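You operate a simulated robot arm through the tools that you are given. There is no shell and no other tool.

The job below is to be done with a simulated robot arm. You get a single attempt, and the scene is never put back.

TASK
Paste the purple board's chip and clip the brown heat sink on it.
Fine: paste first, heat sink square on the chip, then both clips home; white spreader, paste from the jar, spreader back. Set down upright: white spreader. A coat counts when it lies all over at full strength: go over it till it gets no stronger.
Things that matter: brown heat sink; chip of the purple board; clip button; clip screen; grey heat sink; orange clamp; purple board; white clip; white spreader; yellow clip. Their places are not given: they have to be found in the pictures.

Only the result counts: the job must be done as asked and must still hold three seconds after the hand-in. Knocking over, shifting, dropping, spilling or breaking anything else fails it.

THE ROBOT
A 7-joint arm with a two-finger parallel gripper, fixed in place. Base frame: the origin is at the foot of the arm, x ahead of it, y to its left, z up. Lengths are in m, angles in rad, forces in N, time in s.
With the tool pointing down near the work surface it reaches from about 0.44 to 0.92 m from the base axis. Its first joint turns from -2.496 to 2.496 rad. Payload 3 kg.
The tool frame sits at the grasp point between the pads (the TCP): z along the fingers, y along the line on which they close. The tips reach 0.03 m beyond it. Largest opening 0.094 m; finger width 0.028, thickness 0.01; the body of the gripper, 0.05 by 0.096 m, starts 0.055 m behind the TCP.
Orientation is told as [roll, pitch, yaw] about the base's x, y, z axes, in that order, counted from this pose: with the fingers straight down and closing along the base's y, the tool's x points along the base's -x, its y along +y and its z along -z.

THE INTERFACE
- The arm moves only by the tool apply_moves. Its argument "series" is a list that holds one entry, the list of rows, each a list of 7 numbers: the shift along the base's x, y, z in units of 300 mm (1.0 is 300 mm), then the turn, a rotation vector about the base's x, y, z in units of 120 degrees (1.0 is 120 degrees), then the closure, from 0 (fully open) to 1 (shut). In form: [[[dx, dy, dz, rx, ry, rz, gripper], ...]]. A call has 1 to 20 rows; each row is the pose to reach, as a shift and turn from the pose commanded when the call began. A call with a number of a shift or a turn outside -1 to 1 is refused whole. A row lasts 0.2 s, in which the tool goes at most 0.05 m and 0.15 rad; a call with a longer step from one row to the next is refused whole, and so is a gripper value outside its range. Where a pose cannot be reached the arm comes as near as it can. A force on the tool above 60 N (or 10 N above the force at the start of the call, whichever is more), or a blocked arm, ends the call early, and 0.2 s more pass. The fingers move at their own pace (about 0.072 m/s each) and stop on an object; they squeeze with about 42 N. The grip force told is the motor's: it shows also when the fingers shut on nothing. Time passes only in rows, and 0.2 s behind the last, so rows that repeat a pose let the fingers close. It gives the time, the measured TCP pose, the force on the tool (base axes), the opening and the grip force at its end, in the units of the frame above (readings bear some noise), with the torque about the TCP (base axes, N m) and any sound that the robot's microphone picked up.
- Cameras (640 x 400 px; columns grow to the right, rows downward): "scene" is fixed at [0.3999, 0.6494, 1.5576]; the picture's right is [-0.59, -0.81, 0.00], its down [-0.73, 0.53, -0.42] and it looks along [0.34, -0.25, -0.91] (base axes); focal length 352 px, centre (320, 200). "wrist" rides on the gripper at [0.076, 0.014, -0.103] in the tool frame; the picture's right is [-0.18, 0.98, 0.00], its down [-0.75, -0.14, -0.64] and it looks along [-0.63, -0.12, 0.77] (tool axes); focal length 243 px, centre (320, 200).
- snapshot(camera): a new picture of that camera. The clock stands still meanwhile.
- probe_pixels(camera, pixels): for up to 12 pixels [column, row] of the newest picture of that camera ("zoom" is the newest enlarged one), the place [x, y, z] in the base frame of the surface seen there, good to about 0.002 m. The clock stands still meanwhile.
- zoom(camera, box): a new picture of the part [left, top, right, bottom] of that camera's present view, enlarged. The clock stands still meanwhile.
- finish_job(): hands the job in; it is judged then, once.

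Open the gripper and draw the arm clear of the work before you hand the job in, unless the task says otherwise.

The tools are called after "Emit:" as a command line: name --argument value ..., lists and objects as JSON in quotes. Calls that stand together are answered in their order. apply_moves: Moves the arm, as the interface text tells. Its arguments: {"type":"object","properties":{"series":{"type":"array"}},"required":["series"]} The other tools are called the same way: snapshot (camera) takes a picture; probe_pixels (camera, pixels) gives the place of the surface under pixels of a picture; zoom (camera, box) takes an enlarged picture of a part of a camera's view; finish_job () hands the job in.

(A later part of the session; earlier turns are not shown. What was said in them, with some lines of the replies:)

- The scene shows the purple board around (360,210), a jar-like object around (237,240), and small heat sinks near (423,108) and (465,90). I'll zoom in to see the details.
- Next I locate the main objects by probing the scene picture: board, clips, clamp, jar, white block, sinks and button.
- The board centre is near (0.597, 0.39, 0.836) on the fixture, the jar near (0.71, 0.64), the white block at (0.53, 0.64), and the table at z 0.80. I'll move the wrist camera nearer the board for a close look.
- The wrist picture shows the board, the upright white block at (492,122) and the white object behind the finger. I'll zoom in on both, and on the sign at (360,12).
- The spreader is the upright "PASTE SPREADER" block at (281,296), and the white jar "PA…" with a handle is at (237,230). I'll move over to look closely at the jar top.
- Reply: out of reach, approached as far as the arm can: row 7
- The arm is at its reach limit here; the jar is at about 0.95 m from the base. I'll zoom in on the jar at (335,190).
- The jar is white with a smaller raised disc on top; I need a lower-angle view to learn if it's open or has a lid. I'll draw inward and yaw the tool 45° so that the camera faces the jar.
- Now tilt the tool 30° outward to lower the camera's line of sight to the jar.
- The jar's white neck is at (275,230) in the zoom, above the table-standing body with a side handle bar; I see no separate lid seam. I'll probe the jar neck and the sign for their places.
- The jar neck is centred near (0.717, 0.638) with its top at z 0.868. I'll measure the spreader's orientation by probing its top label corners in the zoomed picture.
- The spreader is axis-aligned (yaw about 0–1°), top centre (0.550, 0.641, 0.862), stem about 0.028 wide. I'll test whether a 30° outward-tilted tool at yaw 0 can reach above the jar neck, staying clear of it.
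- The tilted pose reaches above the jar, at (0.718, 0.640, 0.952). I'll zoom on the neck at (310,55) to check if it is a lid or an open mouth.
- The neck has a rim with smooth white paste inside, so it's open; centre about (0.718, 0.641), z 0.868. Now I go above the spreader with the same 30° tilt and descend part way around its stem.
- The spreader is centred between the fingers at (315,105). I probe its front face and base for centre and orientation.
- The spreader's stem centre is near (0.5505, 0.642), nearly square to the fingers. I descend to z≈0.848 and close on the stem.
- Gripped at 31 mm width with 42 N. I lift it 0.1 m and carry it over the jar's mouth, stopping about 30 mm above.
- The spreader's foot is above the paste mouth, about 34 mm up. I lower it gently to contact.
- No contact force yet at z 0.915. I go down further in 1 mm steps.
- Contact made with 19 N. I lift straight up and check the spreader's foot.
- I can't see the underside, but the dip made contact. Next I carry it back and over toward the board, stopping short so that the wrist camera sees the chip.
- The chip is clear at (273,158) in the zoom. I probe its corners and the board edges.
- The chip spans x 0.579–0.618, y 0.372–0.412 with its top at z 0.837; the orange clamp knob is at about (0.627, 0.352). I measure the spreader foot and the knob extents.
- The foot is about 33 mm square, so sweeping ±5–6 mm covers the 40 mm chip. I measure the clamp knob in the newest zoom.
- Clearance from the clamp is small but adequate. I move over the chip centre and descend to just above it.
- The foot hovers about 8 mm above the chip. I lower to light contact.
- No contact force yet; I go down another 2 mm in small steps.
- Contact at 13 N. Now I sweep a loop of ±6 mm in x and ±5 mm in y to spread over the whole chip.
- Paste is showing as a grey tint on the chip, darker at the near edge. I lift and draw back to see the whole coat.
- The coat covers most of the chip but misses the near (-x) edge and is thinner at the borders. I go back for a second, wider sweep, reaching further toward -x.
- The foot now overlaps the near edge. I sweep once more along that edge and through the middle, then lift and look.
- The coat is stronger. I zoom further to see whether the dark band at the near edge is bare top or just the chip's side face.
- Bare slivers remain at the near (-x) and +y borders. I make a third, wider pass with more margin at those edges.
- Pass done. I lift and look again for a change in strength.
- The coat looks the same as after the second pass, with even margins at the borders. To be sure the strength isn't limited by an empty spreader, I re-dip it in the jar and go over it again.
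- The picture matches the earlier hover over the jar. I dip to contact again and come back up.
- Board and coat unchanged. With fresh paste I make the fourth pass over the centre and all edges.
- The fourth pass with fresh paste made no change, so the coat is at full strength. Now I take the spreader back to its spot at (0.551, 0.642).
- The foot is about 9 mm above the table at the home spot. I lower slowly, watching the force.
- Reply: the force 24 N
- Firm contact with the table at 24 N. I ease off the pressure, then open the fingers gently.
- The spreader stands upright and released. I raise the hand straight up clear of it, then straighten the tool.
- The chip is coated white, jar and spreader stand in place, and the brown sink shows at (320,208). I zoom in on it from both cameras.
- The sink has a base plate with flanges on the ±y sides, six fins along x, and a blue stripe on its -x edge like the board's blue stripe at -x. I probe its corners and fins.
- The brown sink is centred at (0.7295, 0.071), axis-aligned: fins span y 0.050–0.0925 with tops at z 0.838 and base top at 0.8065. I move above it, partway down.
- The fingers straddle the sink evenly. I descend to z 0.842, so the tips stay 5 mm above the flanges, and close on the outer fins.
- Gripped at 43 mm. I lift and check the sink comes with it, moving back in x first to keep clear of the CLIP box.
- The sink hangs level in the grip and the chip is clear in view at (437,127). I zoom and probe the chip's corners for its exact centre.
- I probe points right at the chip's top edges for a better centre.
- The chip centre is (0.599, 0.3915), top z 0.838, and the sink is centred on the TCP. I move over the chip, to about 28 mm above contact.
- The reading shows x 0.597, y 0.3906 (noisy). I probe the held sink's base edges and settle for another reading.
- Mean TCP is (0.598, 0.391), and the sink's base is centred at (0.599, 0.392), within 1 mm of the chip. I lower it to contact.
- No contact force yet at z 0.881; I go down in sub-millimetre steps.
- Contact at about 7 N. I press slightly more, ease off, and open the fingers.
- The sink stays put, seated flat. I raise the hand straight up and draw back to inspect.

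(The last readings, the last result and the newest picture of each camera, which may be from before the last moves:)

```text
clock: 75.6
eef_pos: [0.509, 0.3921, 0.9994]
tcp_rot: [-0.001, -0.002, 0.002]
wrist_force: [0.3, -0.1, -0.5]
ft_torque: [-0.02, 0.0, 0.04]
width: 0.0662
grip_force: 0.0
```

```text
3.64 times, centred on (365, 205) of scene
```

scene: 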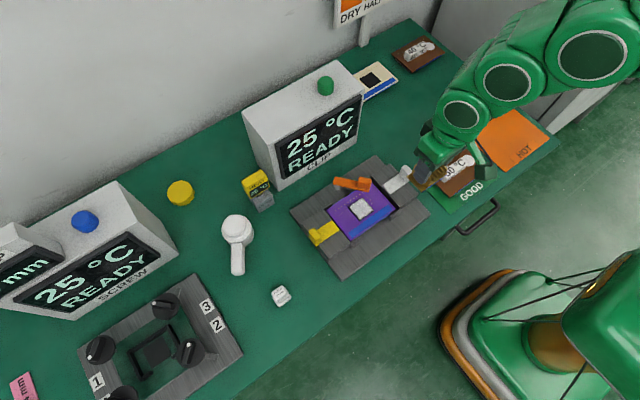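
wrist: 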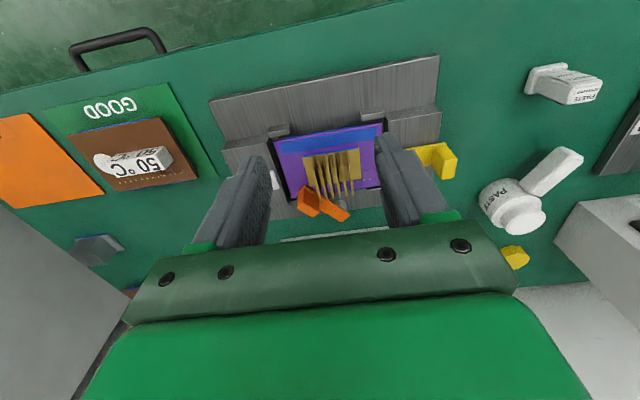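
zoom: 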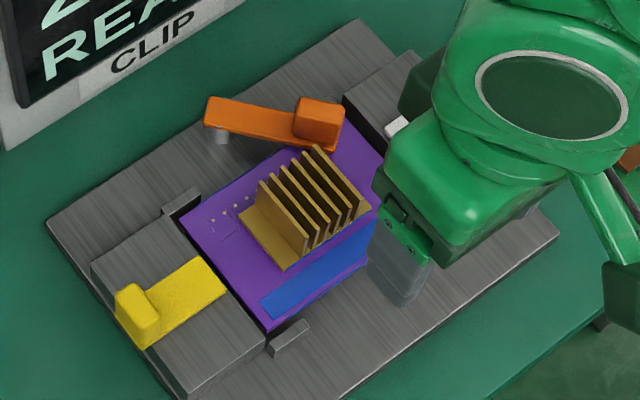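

The sink sits square on the chip with its blue edge toward the board's blue stripe. I probe the sink's corners and the yellow clip in this zoom.

Emit:
probe_pixels --camera "zoom" --pixels '[[245, 212], [284, 265], [260, 235], [312, 148], [305, 248], [120, 295], [135, 290], [152, 300], [155, 335], [140, 320], [222, 285], [190, 262]]'

Emit:
probe_pixels --camera "wrist" --pixels '[[304, 157], [360, 150], [363, 178], [442, 160], [452, 165], [425, 158], [450, 178], [275, 180]]'

```text
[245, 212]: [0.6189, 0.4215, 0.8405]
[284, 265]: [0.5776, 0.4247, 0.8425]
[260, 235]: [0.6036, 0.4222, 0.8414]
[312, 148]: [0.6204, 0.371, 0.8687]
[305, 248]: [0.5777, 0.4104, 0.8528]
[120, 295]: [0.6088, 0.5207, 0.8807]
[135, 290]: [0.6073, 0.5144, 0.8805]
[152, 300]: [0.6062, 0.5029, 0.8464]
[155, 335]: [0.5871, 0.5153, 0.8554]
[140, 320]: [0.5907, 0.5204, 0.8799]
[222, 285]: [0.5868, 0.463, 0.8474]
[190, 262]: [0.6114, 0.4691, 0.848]
```

```text
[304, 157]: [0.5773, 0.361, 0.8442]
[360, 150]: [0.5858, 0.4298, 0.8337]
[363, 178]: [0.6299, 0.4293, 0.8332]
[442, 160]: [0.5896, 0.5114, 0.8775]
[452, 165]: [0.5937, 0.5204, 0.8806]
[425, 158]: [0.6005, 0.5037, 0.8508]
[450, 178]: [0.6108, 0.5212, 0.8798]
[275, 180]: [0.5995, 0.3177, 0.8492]
```

The sink is centred at (0.5985, 0.392). The yellow clip's tab is at y 0.509–0.524 with top z 0.8805, and its inner plate end is at y 0.463. I close the fingers and go to the outer (+y) side of the tab.

Emit:
apply_moves --series '[[[0, 0.13, 0, 0, 0, 0, 0.5], [0.05, 0.26, 0, 0, 0, 0, 0.8], [0.12, 0.38, 0, 0, 0, 0, 1], [0.2, 0.49, 0, 0, 0, 0, 1], [0.3, 0.56, 0, 0, 0, 0, 1], [0.3, 0.593, -0.1, 0, 0, 0, 1], [0.3, 0.593, -0.23, 0, 0, 0, 1], [0.3, 0.593, -0.37, 0, 0, 0, 1], [0.3, 0.593, -0.37, 0, 0, 0, 1]]]'

Emit:
snapshot --camera "wrist"

Emit:
zoom --camera "scene" --box '[260, 170, 390, 290]'

```text
clock: 77.6
eef_pos: [0.598, 0.5688, 0.886]
tcp_rot: [0.001, 0.0, 0.001]
wrist_force: [-0.7, 0.9, 0.1]
ft_torque: [-0.01, 0.0, 0.01]
width: 0.0001
grip_force: 33.3
```

```text
taken
```

wrist: 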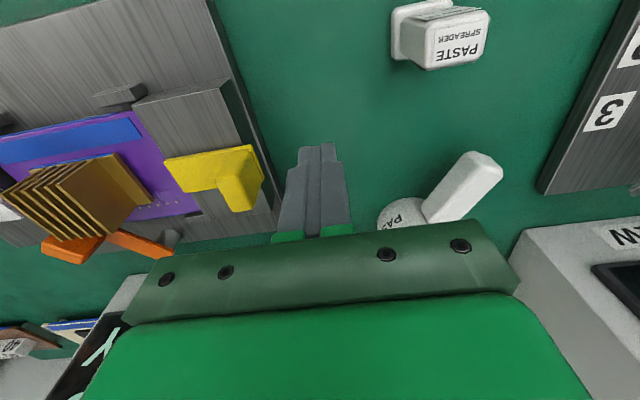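

```text
3.33 times, centred on (325, 230) of scene
```

zoom: 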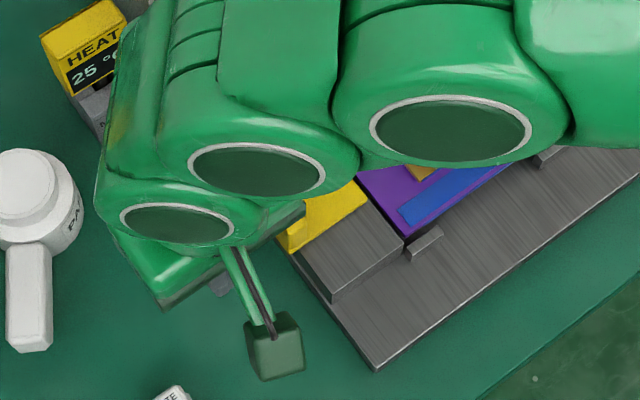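

The closed fingers are outside the yellow tab, tips at z 0.856. I push toward -y in small steps, watching the force.

Emit:
apply_moves --series '[[[0, -0.05, 0, 0, 0, 0, 1], [0, -0.09, 0, 0, 0, 0, 1], [0, -0.11, 0, 0, 0, 0, 1], [0, -0.13, 0, 0, 0, 0, 1], [0, -0.15, 0, 0, 0, 0, 1], [0, -0.17, 0, 0, 0, 0, 1], [0, -0.19, 0, 0, 0, 0, 1], [0, -0.19, 0, 0, 0, 0, 1]]]'

Emit:
snapshot --camera "wrist"

```text
clock: 79.4
eef_pos: [0.5983, 0.5121, 0.8874]
tcp_rot: [0.0, 0.0, 0.002]
wrist_force: [-0.8, -0.3, -0.1]
ft_torque: [-0.03, 0.0, 0.02]
width: 0.0001
grip_force: 32.9
```

```text
taken
```

wrist: 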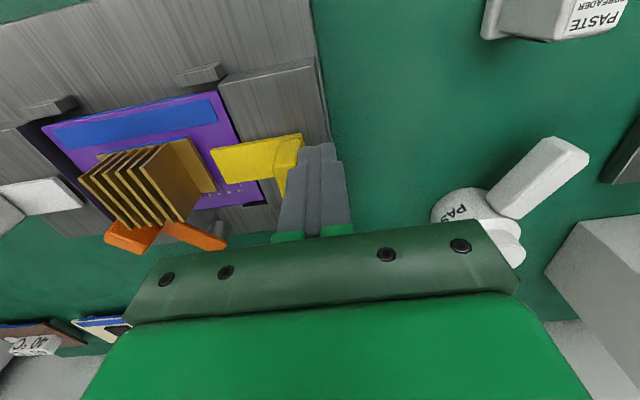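

The clip slides freely; its inner end is at about (215,165) and still short of the sink's flange. I keep pushing.

Emit:
apply_moves --series '[[[0, -0.015, 0, 0, 0, 0, 1], [0, -0.03, 0, 0, 0, 0, 1], [0, -0.045, 0, 0, 0, 0, 1], [0, -0.06, 0, 0, 0, 0, 1], [0, -0.06, 0, 0, 0, 0, 1]]]'

Emit:
zoom --camera "wrist" --box '[60, 80, 360, 260]'

```text
clock: 80.6
eef_pos: [0.5982, 0.4942, 0.8879]
tcp_rot: [0.0, -0.001, 0.001]
wrist_force: [0.6, 0.4, -0.4]
ft_torque: [0.03, -0.01, 0.0]
width: 0.0002
grip_force: 32.9
```

```text
2.13 times, centred on (210, 170) of wrist
```

zoom: 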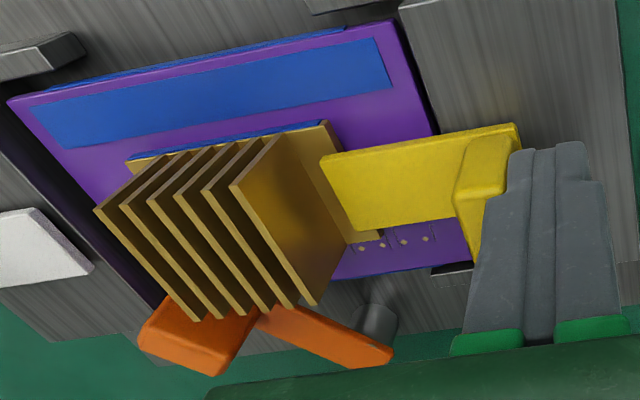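

The clip's nose has reached the flange edge at (325,160) in the zoom. I continue in 3 mm steps, watching for the stop or a click.

Emit:
apply_moves --series '[[[0, -0.01, 0, 0, 0, 0, 1], [0, -0.02, 0, 0, 0, 0, 1], [0, -0.02, 0, 0, 0, 0, 1]]]'

Emit:
zoom --camera "wrist" --box '[60, 80, 360, 260]'

```text
clock: 81.4
eef_pos: [0.5989, 0.4884, 0.887]
tcp_rot: [0.0, 0.0, 0.001]
wrist_force: [-0.3, -0.5, 0.7]
ft_torque: [-0.02, -0.02, 0.0]
width: 0.0
grip_force: 32.9
```

```text
2.13 times, centred on (210, 170) of wrist
```

zoom: 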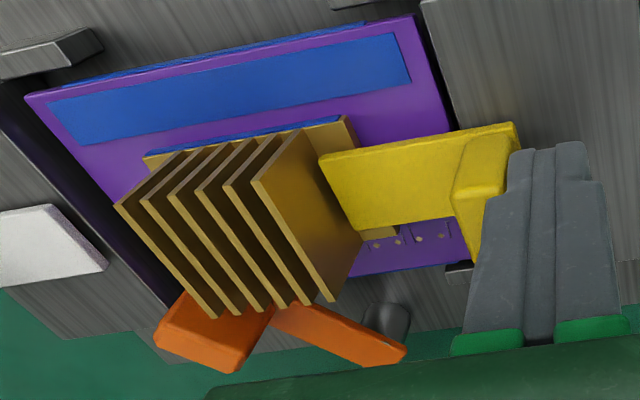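

The nose now overlaps the flange and nears the outer fin. I go 1 mm per row until it stops.

Emit:
apply_moves --series '[[[0, -0.0035, 0, 0, 0, 0, 1], [0, -0.007, 0, 0, 0, 0, 1], [0, -0.0105, 0, 0, 0, 0, 1], [0, -0.0105, 0, 0, 0, 0, 1]]]'

Emit:
zoom --camera "wrist" --box '[60, 80, 360, 260]'

```text
clock: 82.4
eef_pos: [0.5983, 0.4863, 0.8892]
tcp_rot: [0.002, -0.002, 0.002]
wrist_force: [5.4, 24.1, -4.5]
ft_torque: [0.48, -0.14, 0.06]
width: 0.0001
grip_force: 33.4
```

```text
2.13 times, centred on (210, 170) of wrist
```

zoom: 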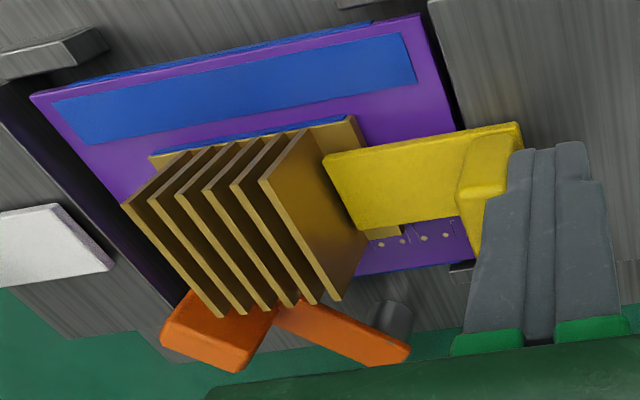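

Resistance of 24 N at y 0.486, no click heard. I zoom in to see whether the nose touches the fin or the clip hit its own stop.

Emit:
zoom --camera "wrist" --box '[160, 120, 320, 230]'

Emit:
probe_pixels --camera "zoom" --pixels '[[225, 140], [215, 125], [190, 120], [200, 80], [300, 270], [320, 285], [380, 250], [480, 80], [280, 100], [270, 250], [200, 160], [240, 165]]'

```text
3.64 times, centred on (240, 175) of wrist
```

zoom: 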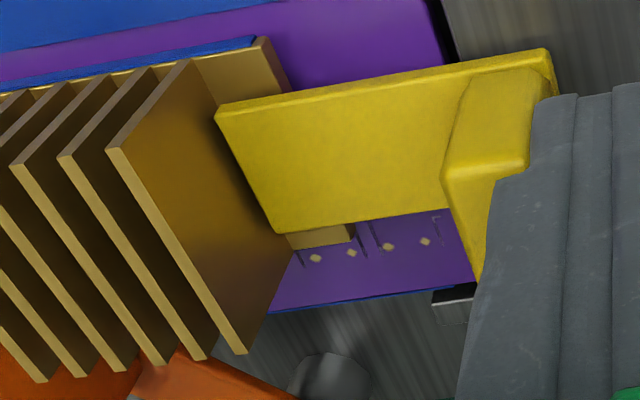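

```text
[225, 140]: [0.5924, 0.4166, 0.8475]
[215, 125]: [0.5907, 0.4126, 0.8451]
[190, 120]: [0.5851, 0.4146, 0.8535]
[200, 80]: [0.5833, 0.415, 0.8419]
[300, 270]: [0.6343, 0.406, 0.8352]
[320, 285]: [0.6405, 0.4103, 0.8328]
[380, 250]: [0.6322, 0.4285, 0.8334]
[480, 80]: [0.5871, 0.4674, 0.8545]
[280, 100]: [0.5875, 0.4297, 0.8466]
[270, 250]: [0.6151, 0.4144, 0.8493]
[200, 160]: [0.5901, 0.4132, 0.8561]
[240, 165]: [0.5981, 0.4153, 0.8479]
```

The nose is at y≈0.4155, about 1 mm from the outer fin. I push a little harder (under 60 N) to see if it is truly at its stop.

Emit:
apply_moves --series '[[[0, -0.0015, 0, 0, 0, 0, 1], [0, -0.003, 0, 0, 0, 0, 1], [0, -0.003, 0, 0, 0, 0, 1]]]'

Emit:
zoom --camera "wrist" --box '[160, 120, 320, 230]'

```text
clock: 83.2
eef_pos: [0.5979, 0.4856, 0.8876]
tcp_rot: [0.002, -0.003, 0.002]
wrist_force: [1.9, 39.2, 4.0]
ft_torque: [0.66, -0.04, 0.0]
width: 0.0
grip_force: 33.6
```

```text
3.64 times, centred on (240, 175) of wrist
```

zoom: 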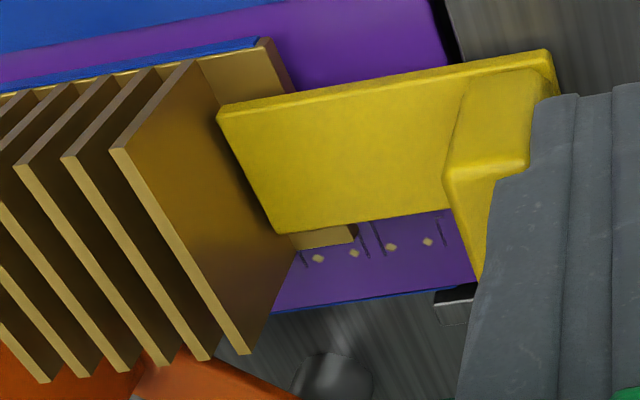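

It holds firmly at 39 N without moving: a hard stop. I back off, rise, and check that the clip stays home.

Emit:
apply_moves --series '[[[0, 0.02, 0, 0, 0, 0, 1], [0, 0.06, 0, 0, 0, 0, 1], [0, 0.1, 0.1, 0, 0, 0, 1], [0, 0.1, 0.24, 0, 0, 0, 1], [-0.1, 0.02, 0.34, 0, 0, 0, 1], [-0.2, -0.08, 0.4, 0, 0, 0, 1], [-0.28, -0.2, 0.4, 0, 0, 0, 1], [-0.3, -0.33, 0.4, 0, 0, 0, 1]]]'

Emit:
snapshot --camera "wrist"

Emit:
zoom --camera "wrist" --box '[200, 80, 460, 240]'

Emit:
zoom --camera "scene" --box '[300, 150, 430, 260]'

```text
clock: 85.0
eef_pos: [0.5076, 0.3834, 1.0073]
tcp_rot: [0.002, 0.0, 0.002]
wrist_force: [-0.3, -0.7, 0.1]
ft_torque: [-0.02, -0.03, -0.03]
width: 0.0002
grip_force: 33.2
```

```text
taken
```

wrist: 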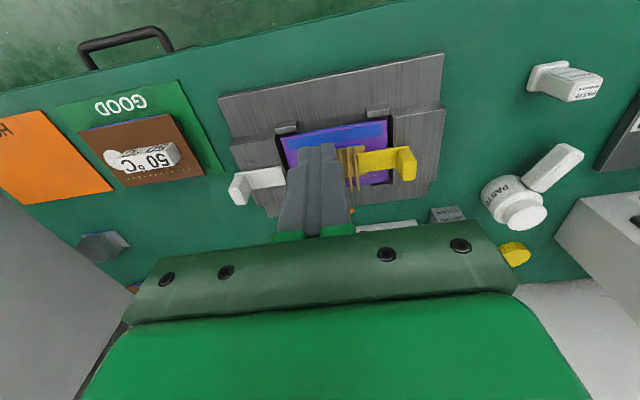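

```text
2.46 times, centred on (330, 160) of wrist
```

zoom: 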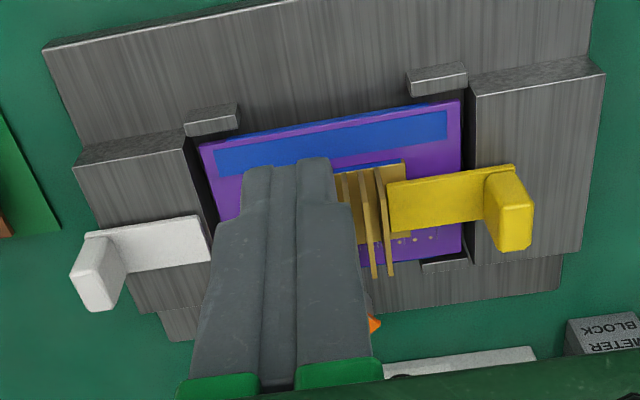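

```text
3.64 times, centred on (365, 205) of scene
```

zoom: 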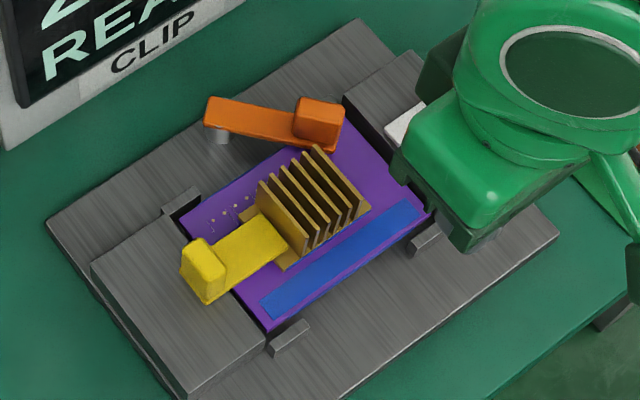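

The yellow clip stays home. I re-probe the sink for any shift and measure the white clip's tab.

Emit:
probe_pixels --camera "zoom" --pixels '[[284, 265], [305, 250], [312, 148], [366, 207], [322, 150], [258, 185], [245, 212], [318, 160]]'

Emit:
probe_pixels --camera "wrist" --pixels '[[232, 182], [236, 178], [243, 195], [246, 180], [250, 172], [280, 168], [283, 183], [238, 199], [245, 192], [395, 170], [358, 150], [362, 164]]'

```text
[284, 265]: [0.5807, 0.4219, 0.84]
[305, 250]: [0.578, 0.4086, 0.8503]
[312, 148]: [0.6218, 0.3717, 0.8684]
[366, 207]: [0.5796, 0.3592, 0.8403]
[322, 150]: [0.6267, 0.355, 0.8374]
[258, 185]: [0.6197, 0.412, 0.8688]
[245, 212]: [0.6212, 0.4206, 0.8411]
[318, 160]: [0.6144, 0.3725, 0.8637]
```

```text
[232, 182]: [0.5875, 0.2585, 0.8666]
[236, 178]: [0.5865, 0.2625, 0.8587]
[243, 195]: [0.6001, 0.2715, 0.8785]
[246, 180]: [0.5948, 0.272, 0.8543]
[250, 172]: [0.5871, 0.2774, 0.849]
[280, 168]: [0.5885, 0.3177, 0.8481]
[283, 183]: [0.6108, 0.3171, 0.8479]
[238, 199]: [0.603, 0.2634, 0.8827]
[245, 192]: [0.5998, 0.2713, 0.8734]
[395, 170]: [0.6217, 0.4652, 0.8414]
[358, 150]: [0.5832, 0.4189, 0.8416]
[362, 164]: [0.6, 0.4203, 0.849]
```

The sink hasn't shifted. The white tab spans y 0.258–0.272, nose at 0.3177. I check the nearby 50 °C board's position before going down beside the white tab.

Emit:
probe_pixels --camera "wrist" --pixels '[[200, 172], [183, 118], [165, 150], [178, 165], [128, 180], [170, 160], [205, 160]]'

```text
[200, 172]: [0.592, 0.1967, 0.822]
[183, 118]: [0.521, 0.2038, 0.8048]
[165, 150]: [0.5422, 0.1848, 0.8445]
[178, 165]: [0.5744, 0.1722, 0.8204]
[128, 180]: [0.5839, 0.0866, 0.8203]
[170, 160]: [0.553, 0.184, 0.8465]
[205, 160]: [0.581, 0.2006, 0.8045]
```

That board and its sign reach only z 0.847, below my fingertips at 0.857. I go to the outer (-y) side of the white tab.

Emit:
apply_moves --series '[[[0, -0.14, 0, 0, 0, 0, 1], [0, -0.28, 0, 0, 0, 0, 1], [0.05, -0.41, 0, 0, 0, 0, 1], [0.15, -0.5, 0, 0, 0, 0, 1], [0.25, -0.535, -0.02, 0, 0, 0, 1], [0.303, -0.535, -0.12, 0, 0, 0, 1], [0.303, -0.535, -0.26, 0, 0, 0, 1], [0.303, -0.535, -0.395, 0, 0, 0, 1], [0.303, -0.535, -0.395, 0, 0, 0, 1]]]'

Emit:
snapshot --camera "wrist"

```text
clock: 87.0
eef_pos: [0.6005, 0.224, 0.8883]
tcp_rot: [-0.001, 0.0, 0.003]
wrist_force: [-0.6, 0.8, 0.4]
ft_torque: [-0.03, 0.03, 0.02]
width: 0.0001
grip_force: 32.9
```

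```text
taken
```

wrist: 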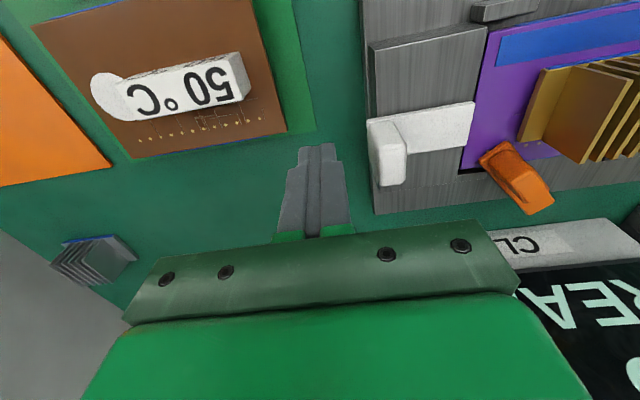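

The fingers are beside the white tab at (385,150). I push toward +y to about 5 mm short of its expected home.

Emit:
apply_moves --series '[[[0, 0.04, 0, 0, 0, 0, 1], [0, 0.07, 0, 0, 0, 0, 1], [0, 0.09, 0, 0, 0, 0, 1], [0, 0.11, 0, 0, 0, 0, 1], [0, 0.13, 0, 0, 0, 0, 1], [0, 0.15, 0, 0, 0, 0, 1], [0, 0.17, 0, 0, 0, 0, 1], [0, 0.19, 0, 0, 0, 0, 1], [0, 0.205, 0, 0, 0, 0, 1], [0, 0.22, 0, 0, 0, 0, 1], [0, 0.22, 0, 0, 0, 0, 1]]]'

Emit:
snapshot --camera "wrist"

Emit:
zoom --camera "wrist" --box '[290, 60, 490, 230]'

```text
clock: 89.4
eef_pos: [0.6007, 0.2905, 0.8886]
tcp_rot: [-0.002, -0.001, 0.002]
wrist_force: [1.0, 0.3, 0.6]
ft_torque: [-0.02, -0.04, -0.02]
width: 0.0
grip_force: 33.2
```

```text
taken
```

wrist: 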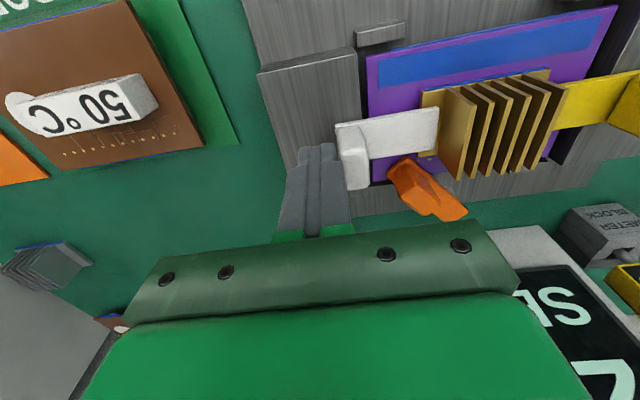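

```text
2.35 times, centred on (390, 145) of wrist
```

zoom: 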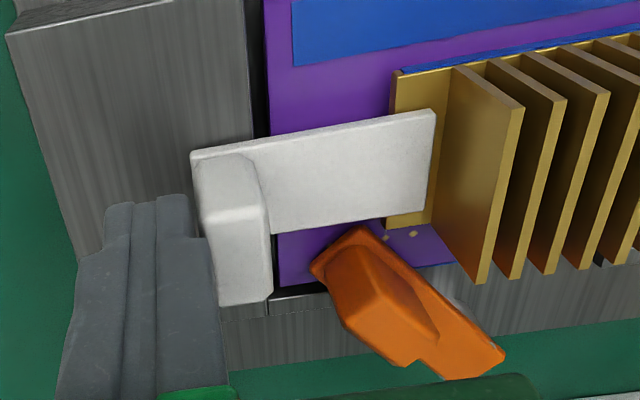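

The white clip's nose overlaps the flange and nears the outer fin. I continue in about 1 mm steps until it stops.

Emit:
apply_moves --series '[[[0, 0.004, 0, 0, 0, 0, 1], [0, 0.008, 0, 0, 0, 0, 1], [0, 0.012, 0, 0, 0, 0, 1], [0, 0.016, 0, 0, 0, 0, 1], [0, 0.016, 0, 0, 0, 0, 1]]]'

Emit:
zoom --camera "wrist" --box '[290, 60, 490, 230]'

```text
clock: 90.6
eef_pos: [0.5997, 0.295, 0.888]
tcp_rot: [-0.003, 0.0, 0.0]
wrist_force: [0.2, -27.5, 1.2]
ft_torque: [-0.5, -0.02, -0.03]
width: 0.0
grip_force: 32.6
```

```text
2.35 times, centred on (390, 145) of wrist
```

zoom: 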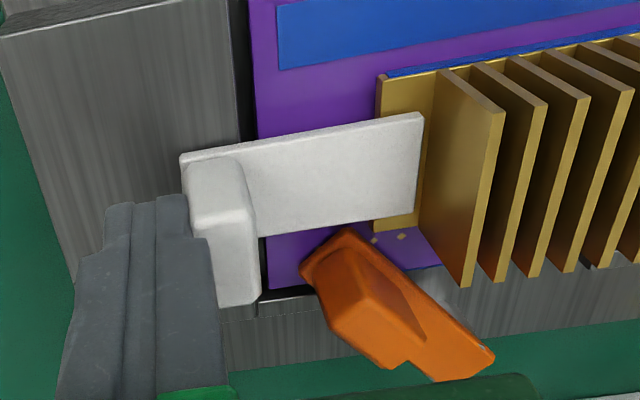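

Resistance 27 N at y 0.295, roughly symmetric with the yellow clip's stop. I push slightly harder to confirm the hard stop.

Emit:
apply_moves --series '[[[0, 0.0015, 0, 0, 0, 0, 1], [0, 0.003, 0, 0, 0, 0, 1], [0, 0.003, 0, 0, 0, 0, 1]]]'

Emit:
apply_moves --series '[[[0, 0, 0, 0, 0, 0, 1], [0, -0.03, 0, 0, 0, 0, 1], [0, -0.1, 0, 0, 0, 0, 1], [0, -0.14, 0.1, 0, 0, 0, 1], [0, -0.14, 0.24, 0, 0, 0, 1], [-0.1, -0.14, 0.36, 0, 0, 0, 0.7], [-0.24, -0.1, 0.4, 0, 0, 0, 0.3], [-0.38, -0.04, 0.4, 0, 0, 0, 0], [-0.45, 0.06, 0.4, 0, 0, 0, 0], [-0.45, 0.18, 0.4, 0, 0, 0, 0], [-0.45, 0.28, 0.4, 0, 0, 0, 0]]]'

Emit:
snapshot --camera "wrist"

Emit:
zoom --camera "wrist" --box '[220, 80, 440, 220]'

Emit:
snapshot --camera "scene"

```text
clock: 91.4
eef_pos: [0.5991, 0.2946, 0.8894]
tcp_rot: [-0.002, 0.002, 0.001]
wrist_force: [-1.0, -46.5, -4.3]
ft_torque: [-0.91, 0.02, -0.02]
width: 0.0002
grip_force: 32.9
```

```text
clock: 93.8
eef_pos: [0.4643, 0.3812, 1.0095]
tcp_rot: [0.001, -0.001, 0.002]
wrist_force: [0.0, 0.0, -0.8]
ft_torque: [0.01, 0.02, 0.02]
width: 0.0938
grip_force: 0.1
```

```text
taken
```

wrist: 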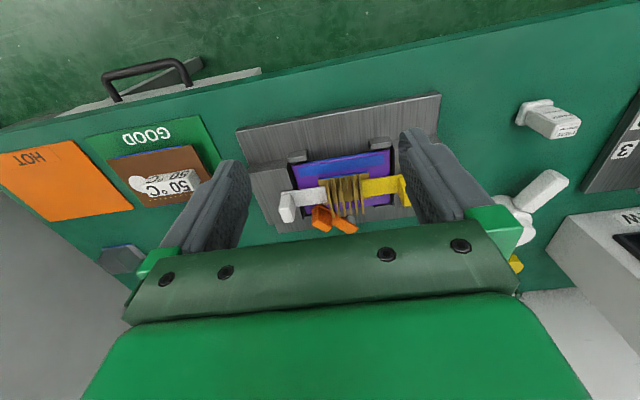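

```text
2.86 times, centred on (330, 150) of wrist
```

zoom: 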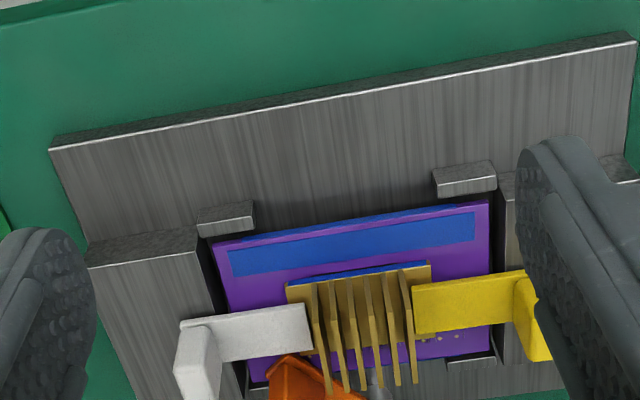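

```text
taken
```

scene: 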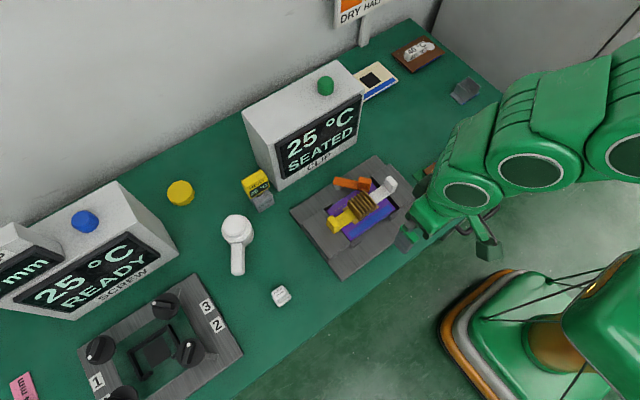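

The CLIP screen now reads "SEATED" and both clips are home against the sink. I draw the arm further clear and take a last check of the bench.

Emit:
apply_moves --series '[[[-0.1, 0, 0.1, 0, 0, 0, 0], [-0.18, 0, 0.24, 0, 0, 0, 0], [-0.2, 0, 0.38, 0, 0, 0, 0], [-0.2, 0, 0.5, 0, 0, 0, 0]]]'

Emit:
zoom --camera "scene" --box '[200, 140, 420, 320]'

Emit:
zoom --camera "scene" --box '[300, 150, 430, 260]'

Emit:
probe_pixels --camera "zoom" --pixels '[[284, 266], [305, 250], [258, 185], [362, 205], [318, 150]]'

```text
clock: 94.8
eef_pos: [0.4032, 0.3798, 1.16]
tcp_rot: [-0.002, 0.0, 0.0]
wrist_force: [-0.1, -0.2, 0.6]
ft_torque: [-0.02, 0.03, -0.01]
width: 0.094
grip_force: 0.1
```

```text
2.22 times, centred on (310, 230) of scene
```

zoom: 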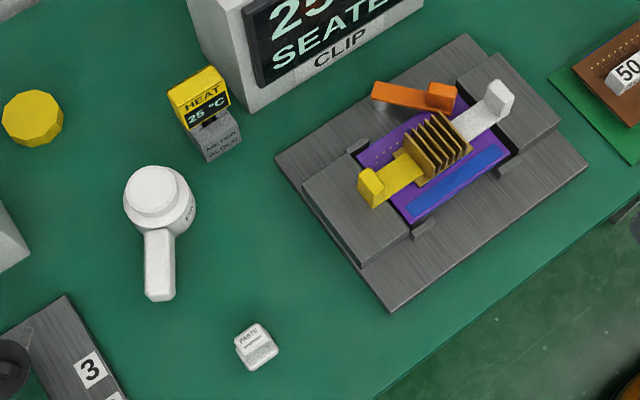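

```text
3.64 times, centred on (365, 205) of scene
```

zoom: 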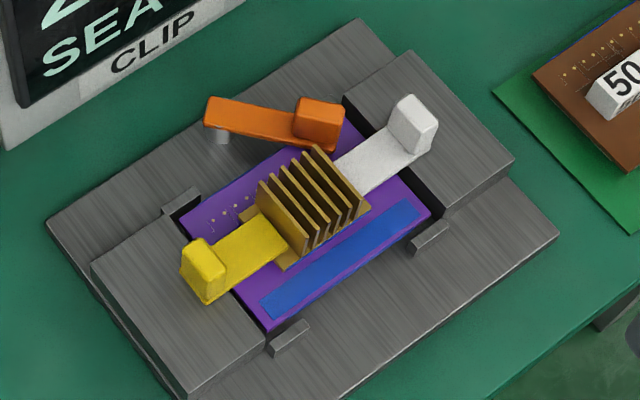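

```text
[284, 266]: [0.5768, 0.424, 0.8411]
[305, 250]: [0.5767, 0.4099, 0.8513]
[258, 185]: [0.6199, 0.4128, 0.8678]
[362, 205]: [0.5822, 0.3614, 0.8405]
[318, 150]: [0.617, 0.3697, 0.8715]
```

The sink is square on the chip with both clips home, and the screen reads SEATED. The spreader stands upright at its place, and the gripper is open with the arm clear, so I hand the job in.

Emit:
finish_job

```text
The job is handed in.
```

The purple board's chip is pasted, and the brown heat sink is on it, held by both clips. I've handed the job in. No verdict came back, so this is from my own pictures and readings.

- **Paste:** I used the white spreader with paste from the jar. After two passes the coat stopped getting stronger. A third pass, then a fourth with fresh paste, changed nothing. A thin dark edge stayed along the chip's near (-x) and +y sides after every pass. I took it for how the coat is drawn rather than bare chip, but couldn't confirm that.
- **Heat sink:** it sits square, within about 1 mm of the chip's centre. Its blue edge faces the board's blue stripe.
- **Clips:** I pushed the yellow clip, then the white one, until each stopped hard. The clip screen then changed from READY to SEATED.
- **Spreader:** it stands upright back at its starting spot.

I didn't press the clip button, since the job didn't ask for it. In the last pictures nothing else looked moved or knocked over. The gripper was open and the arm clear when I handed in.
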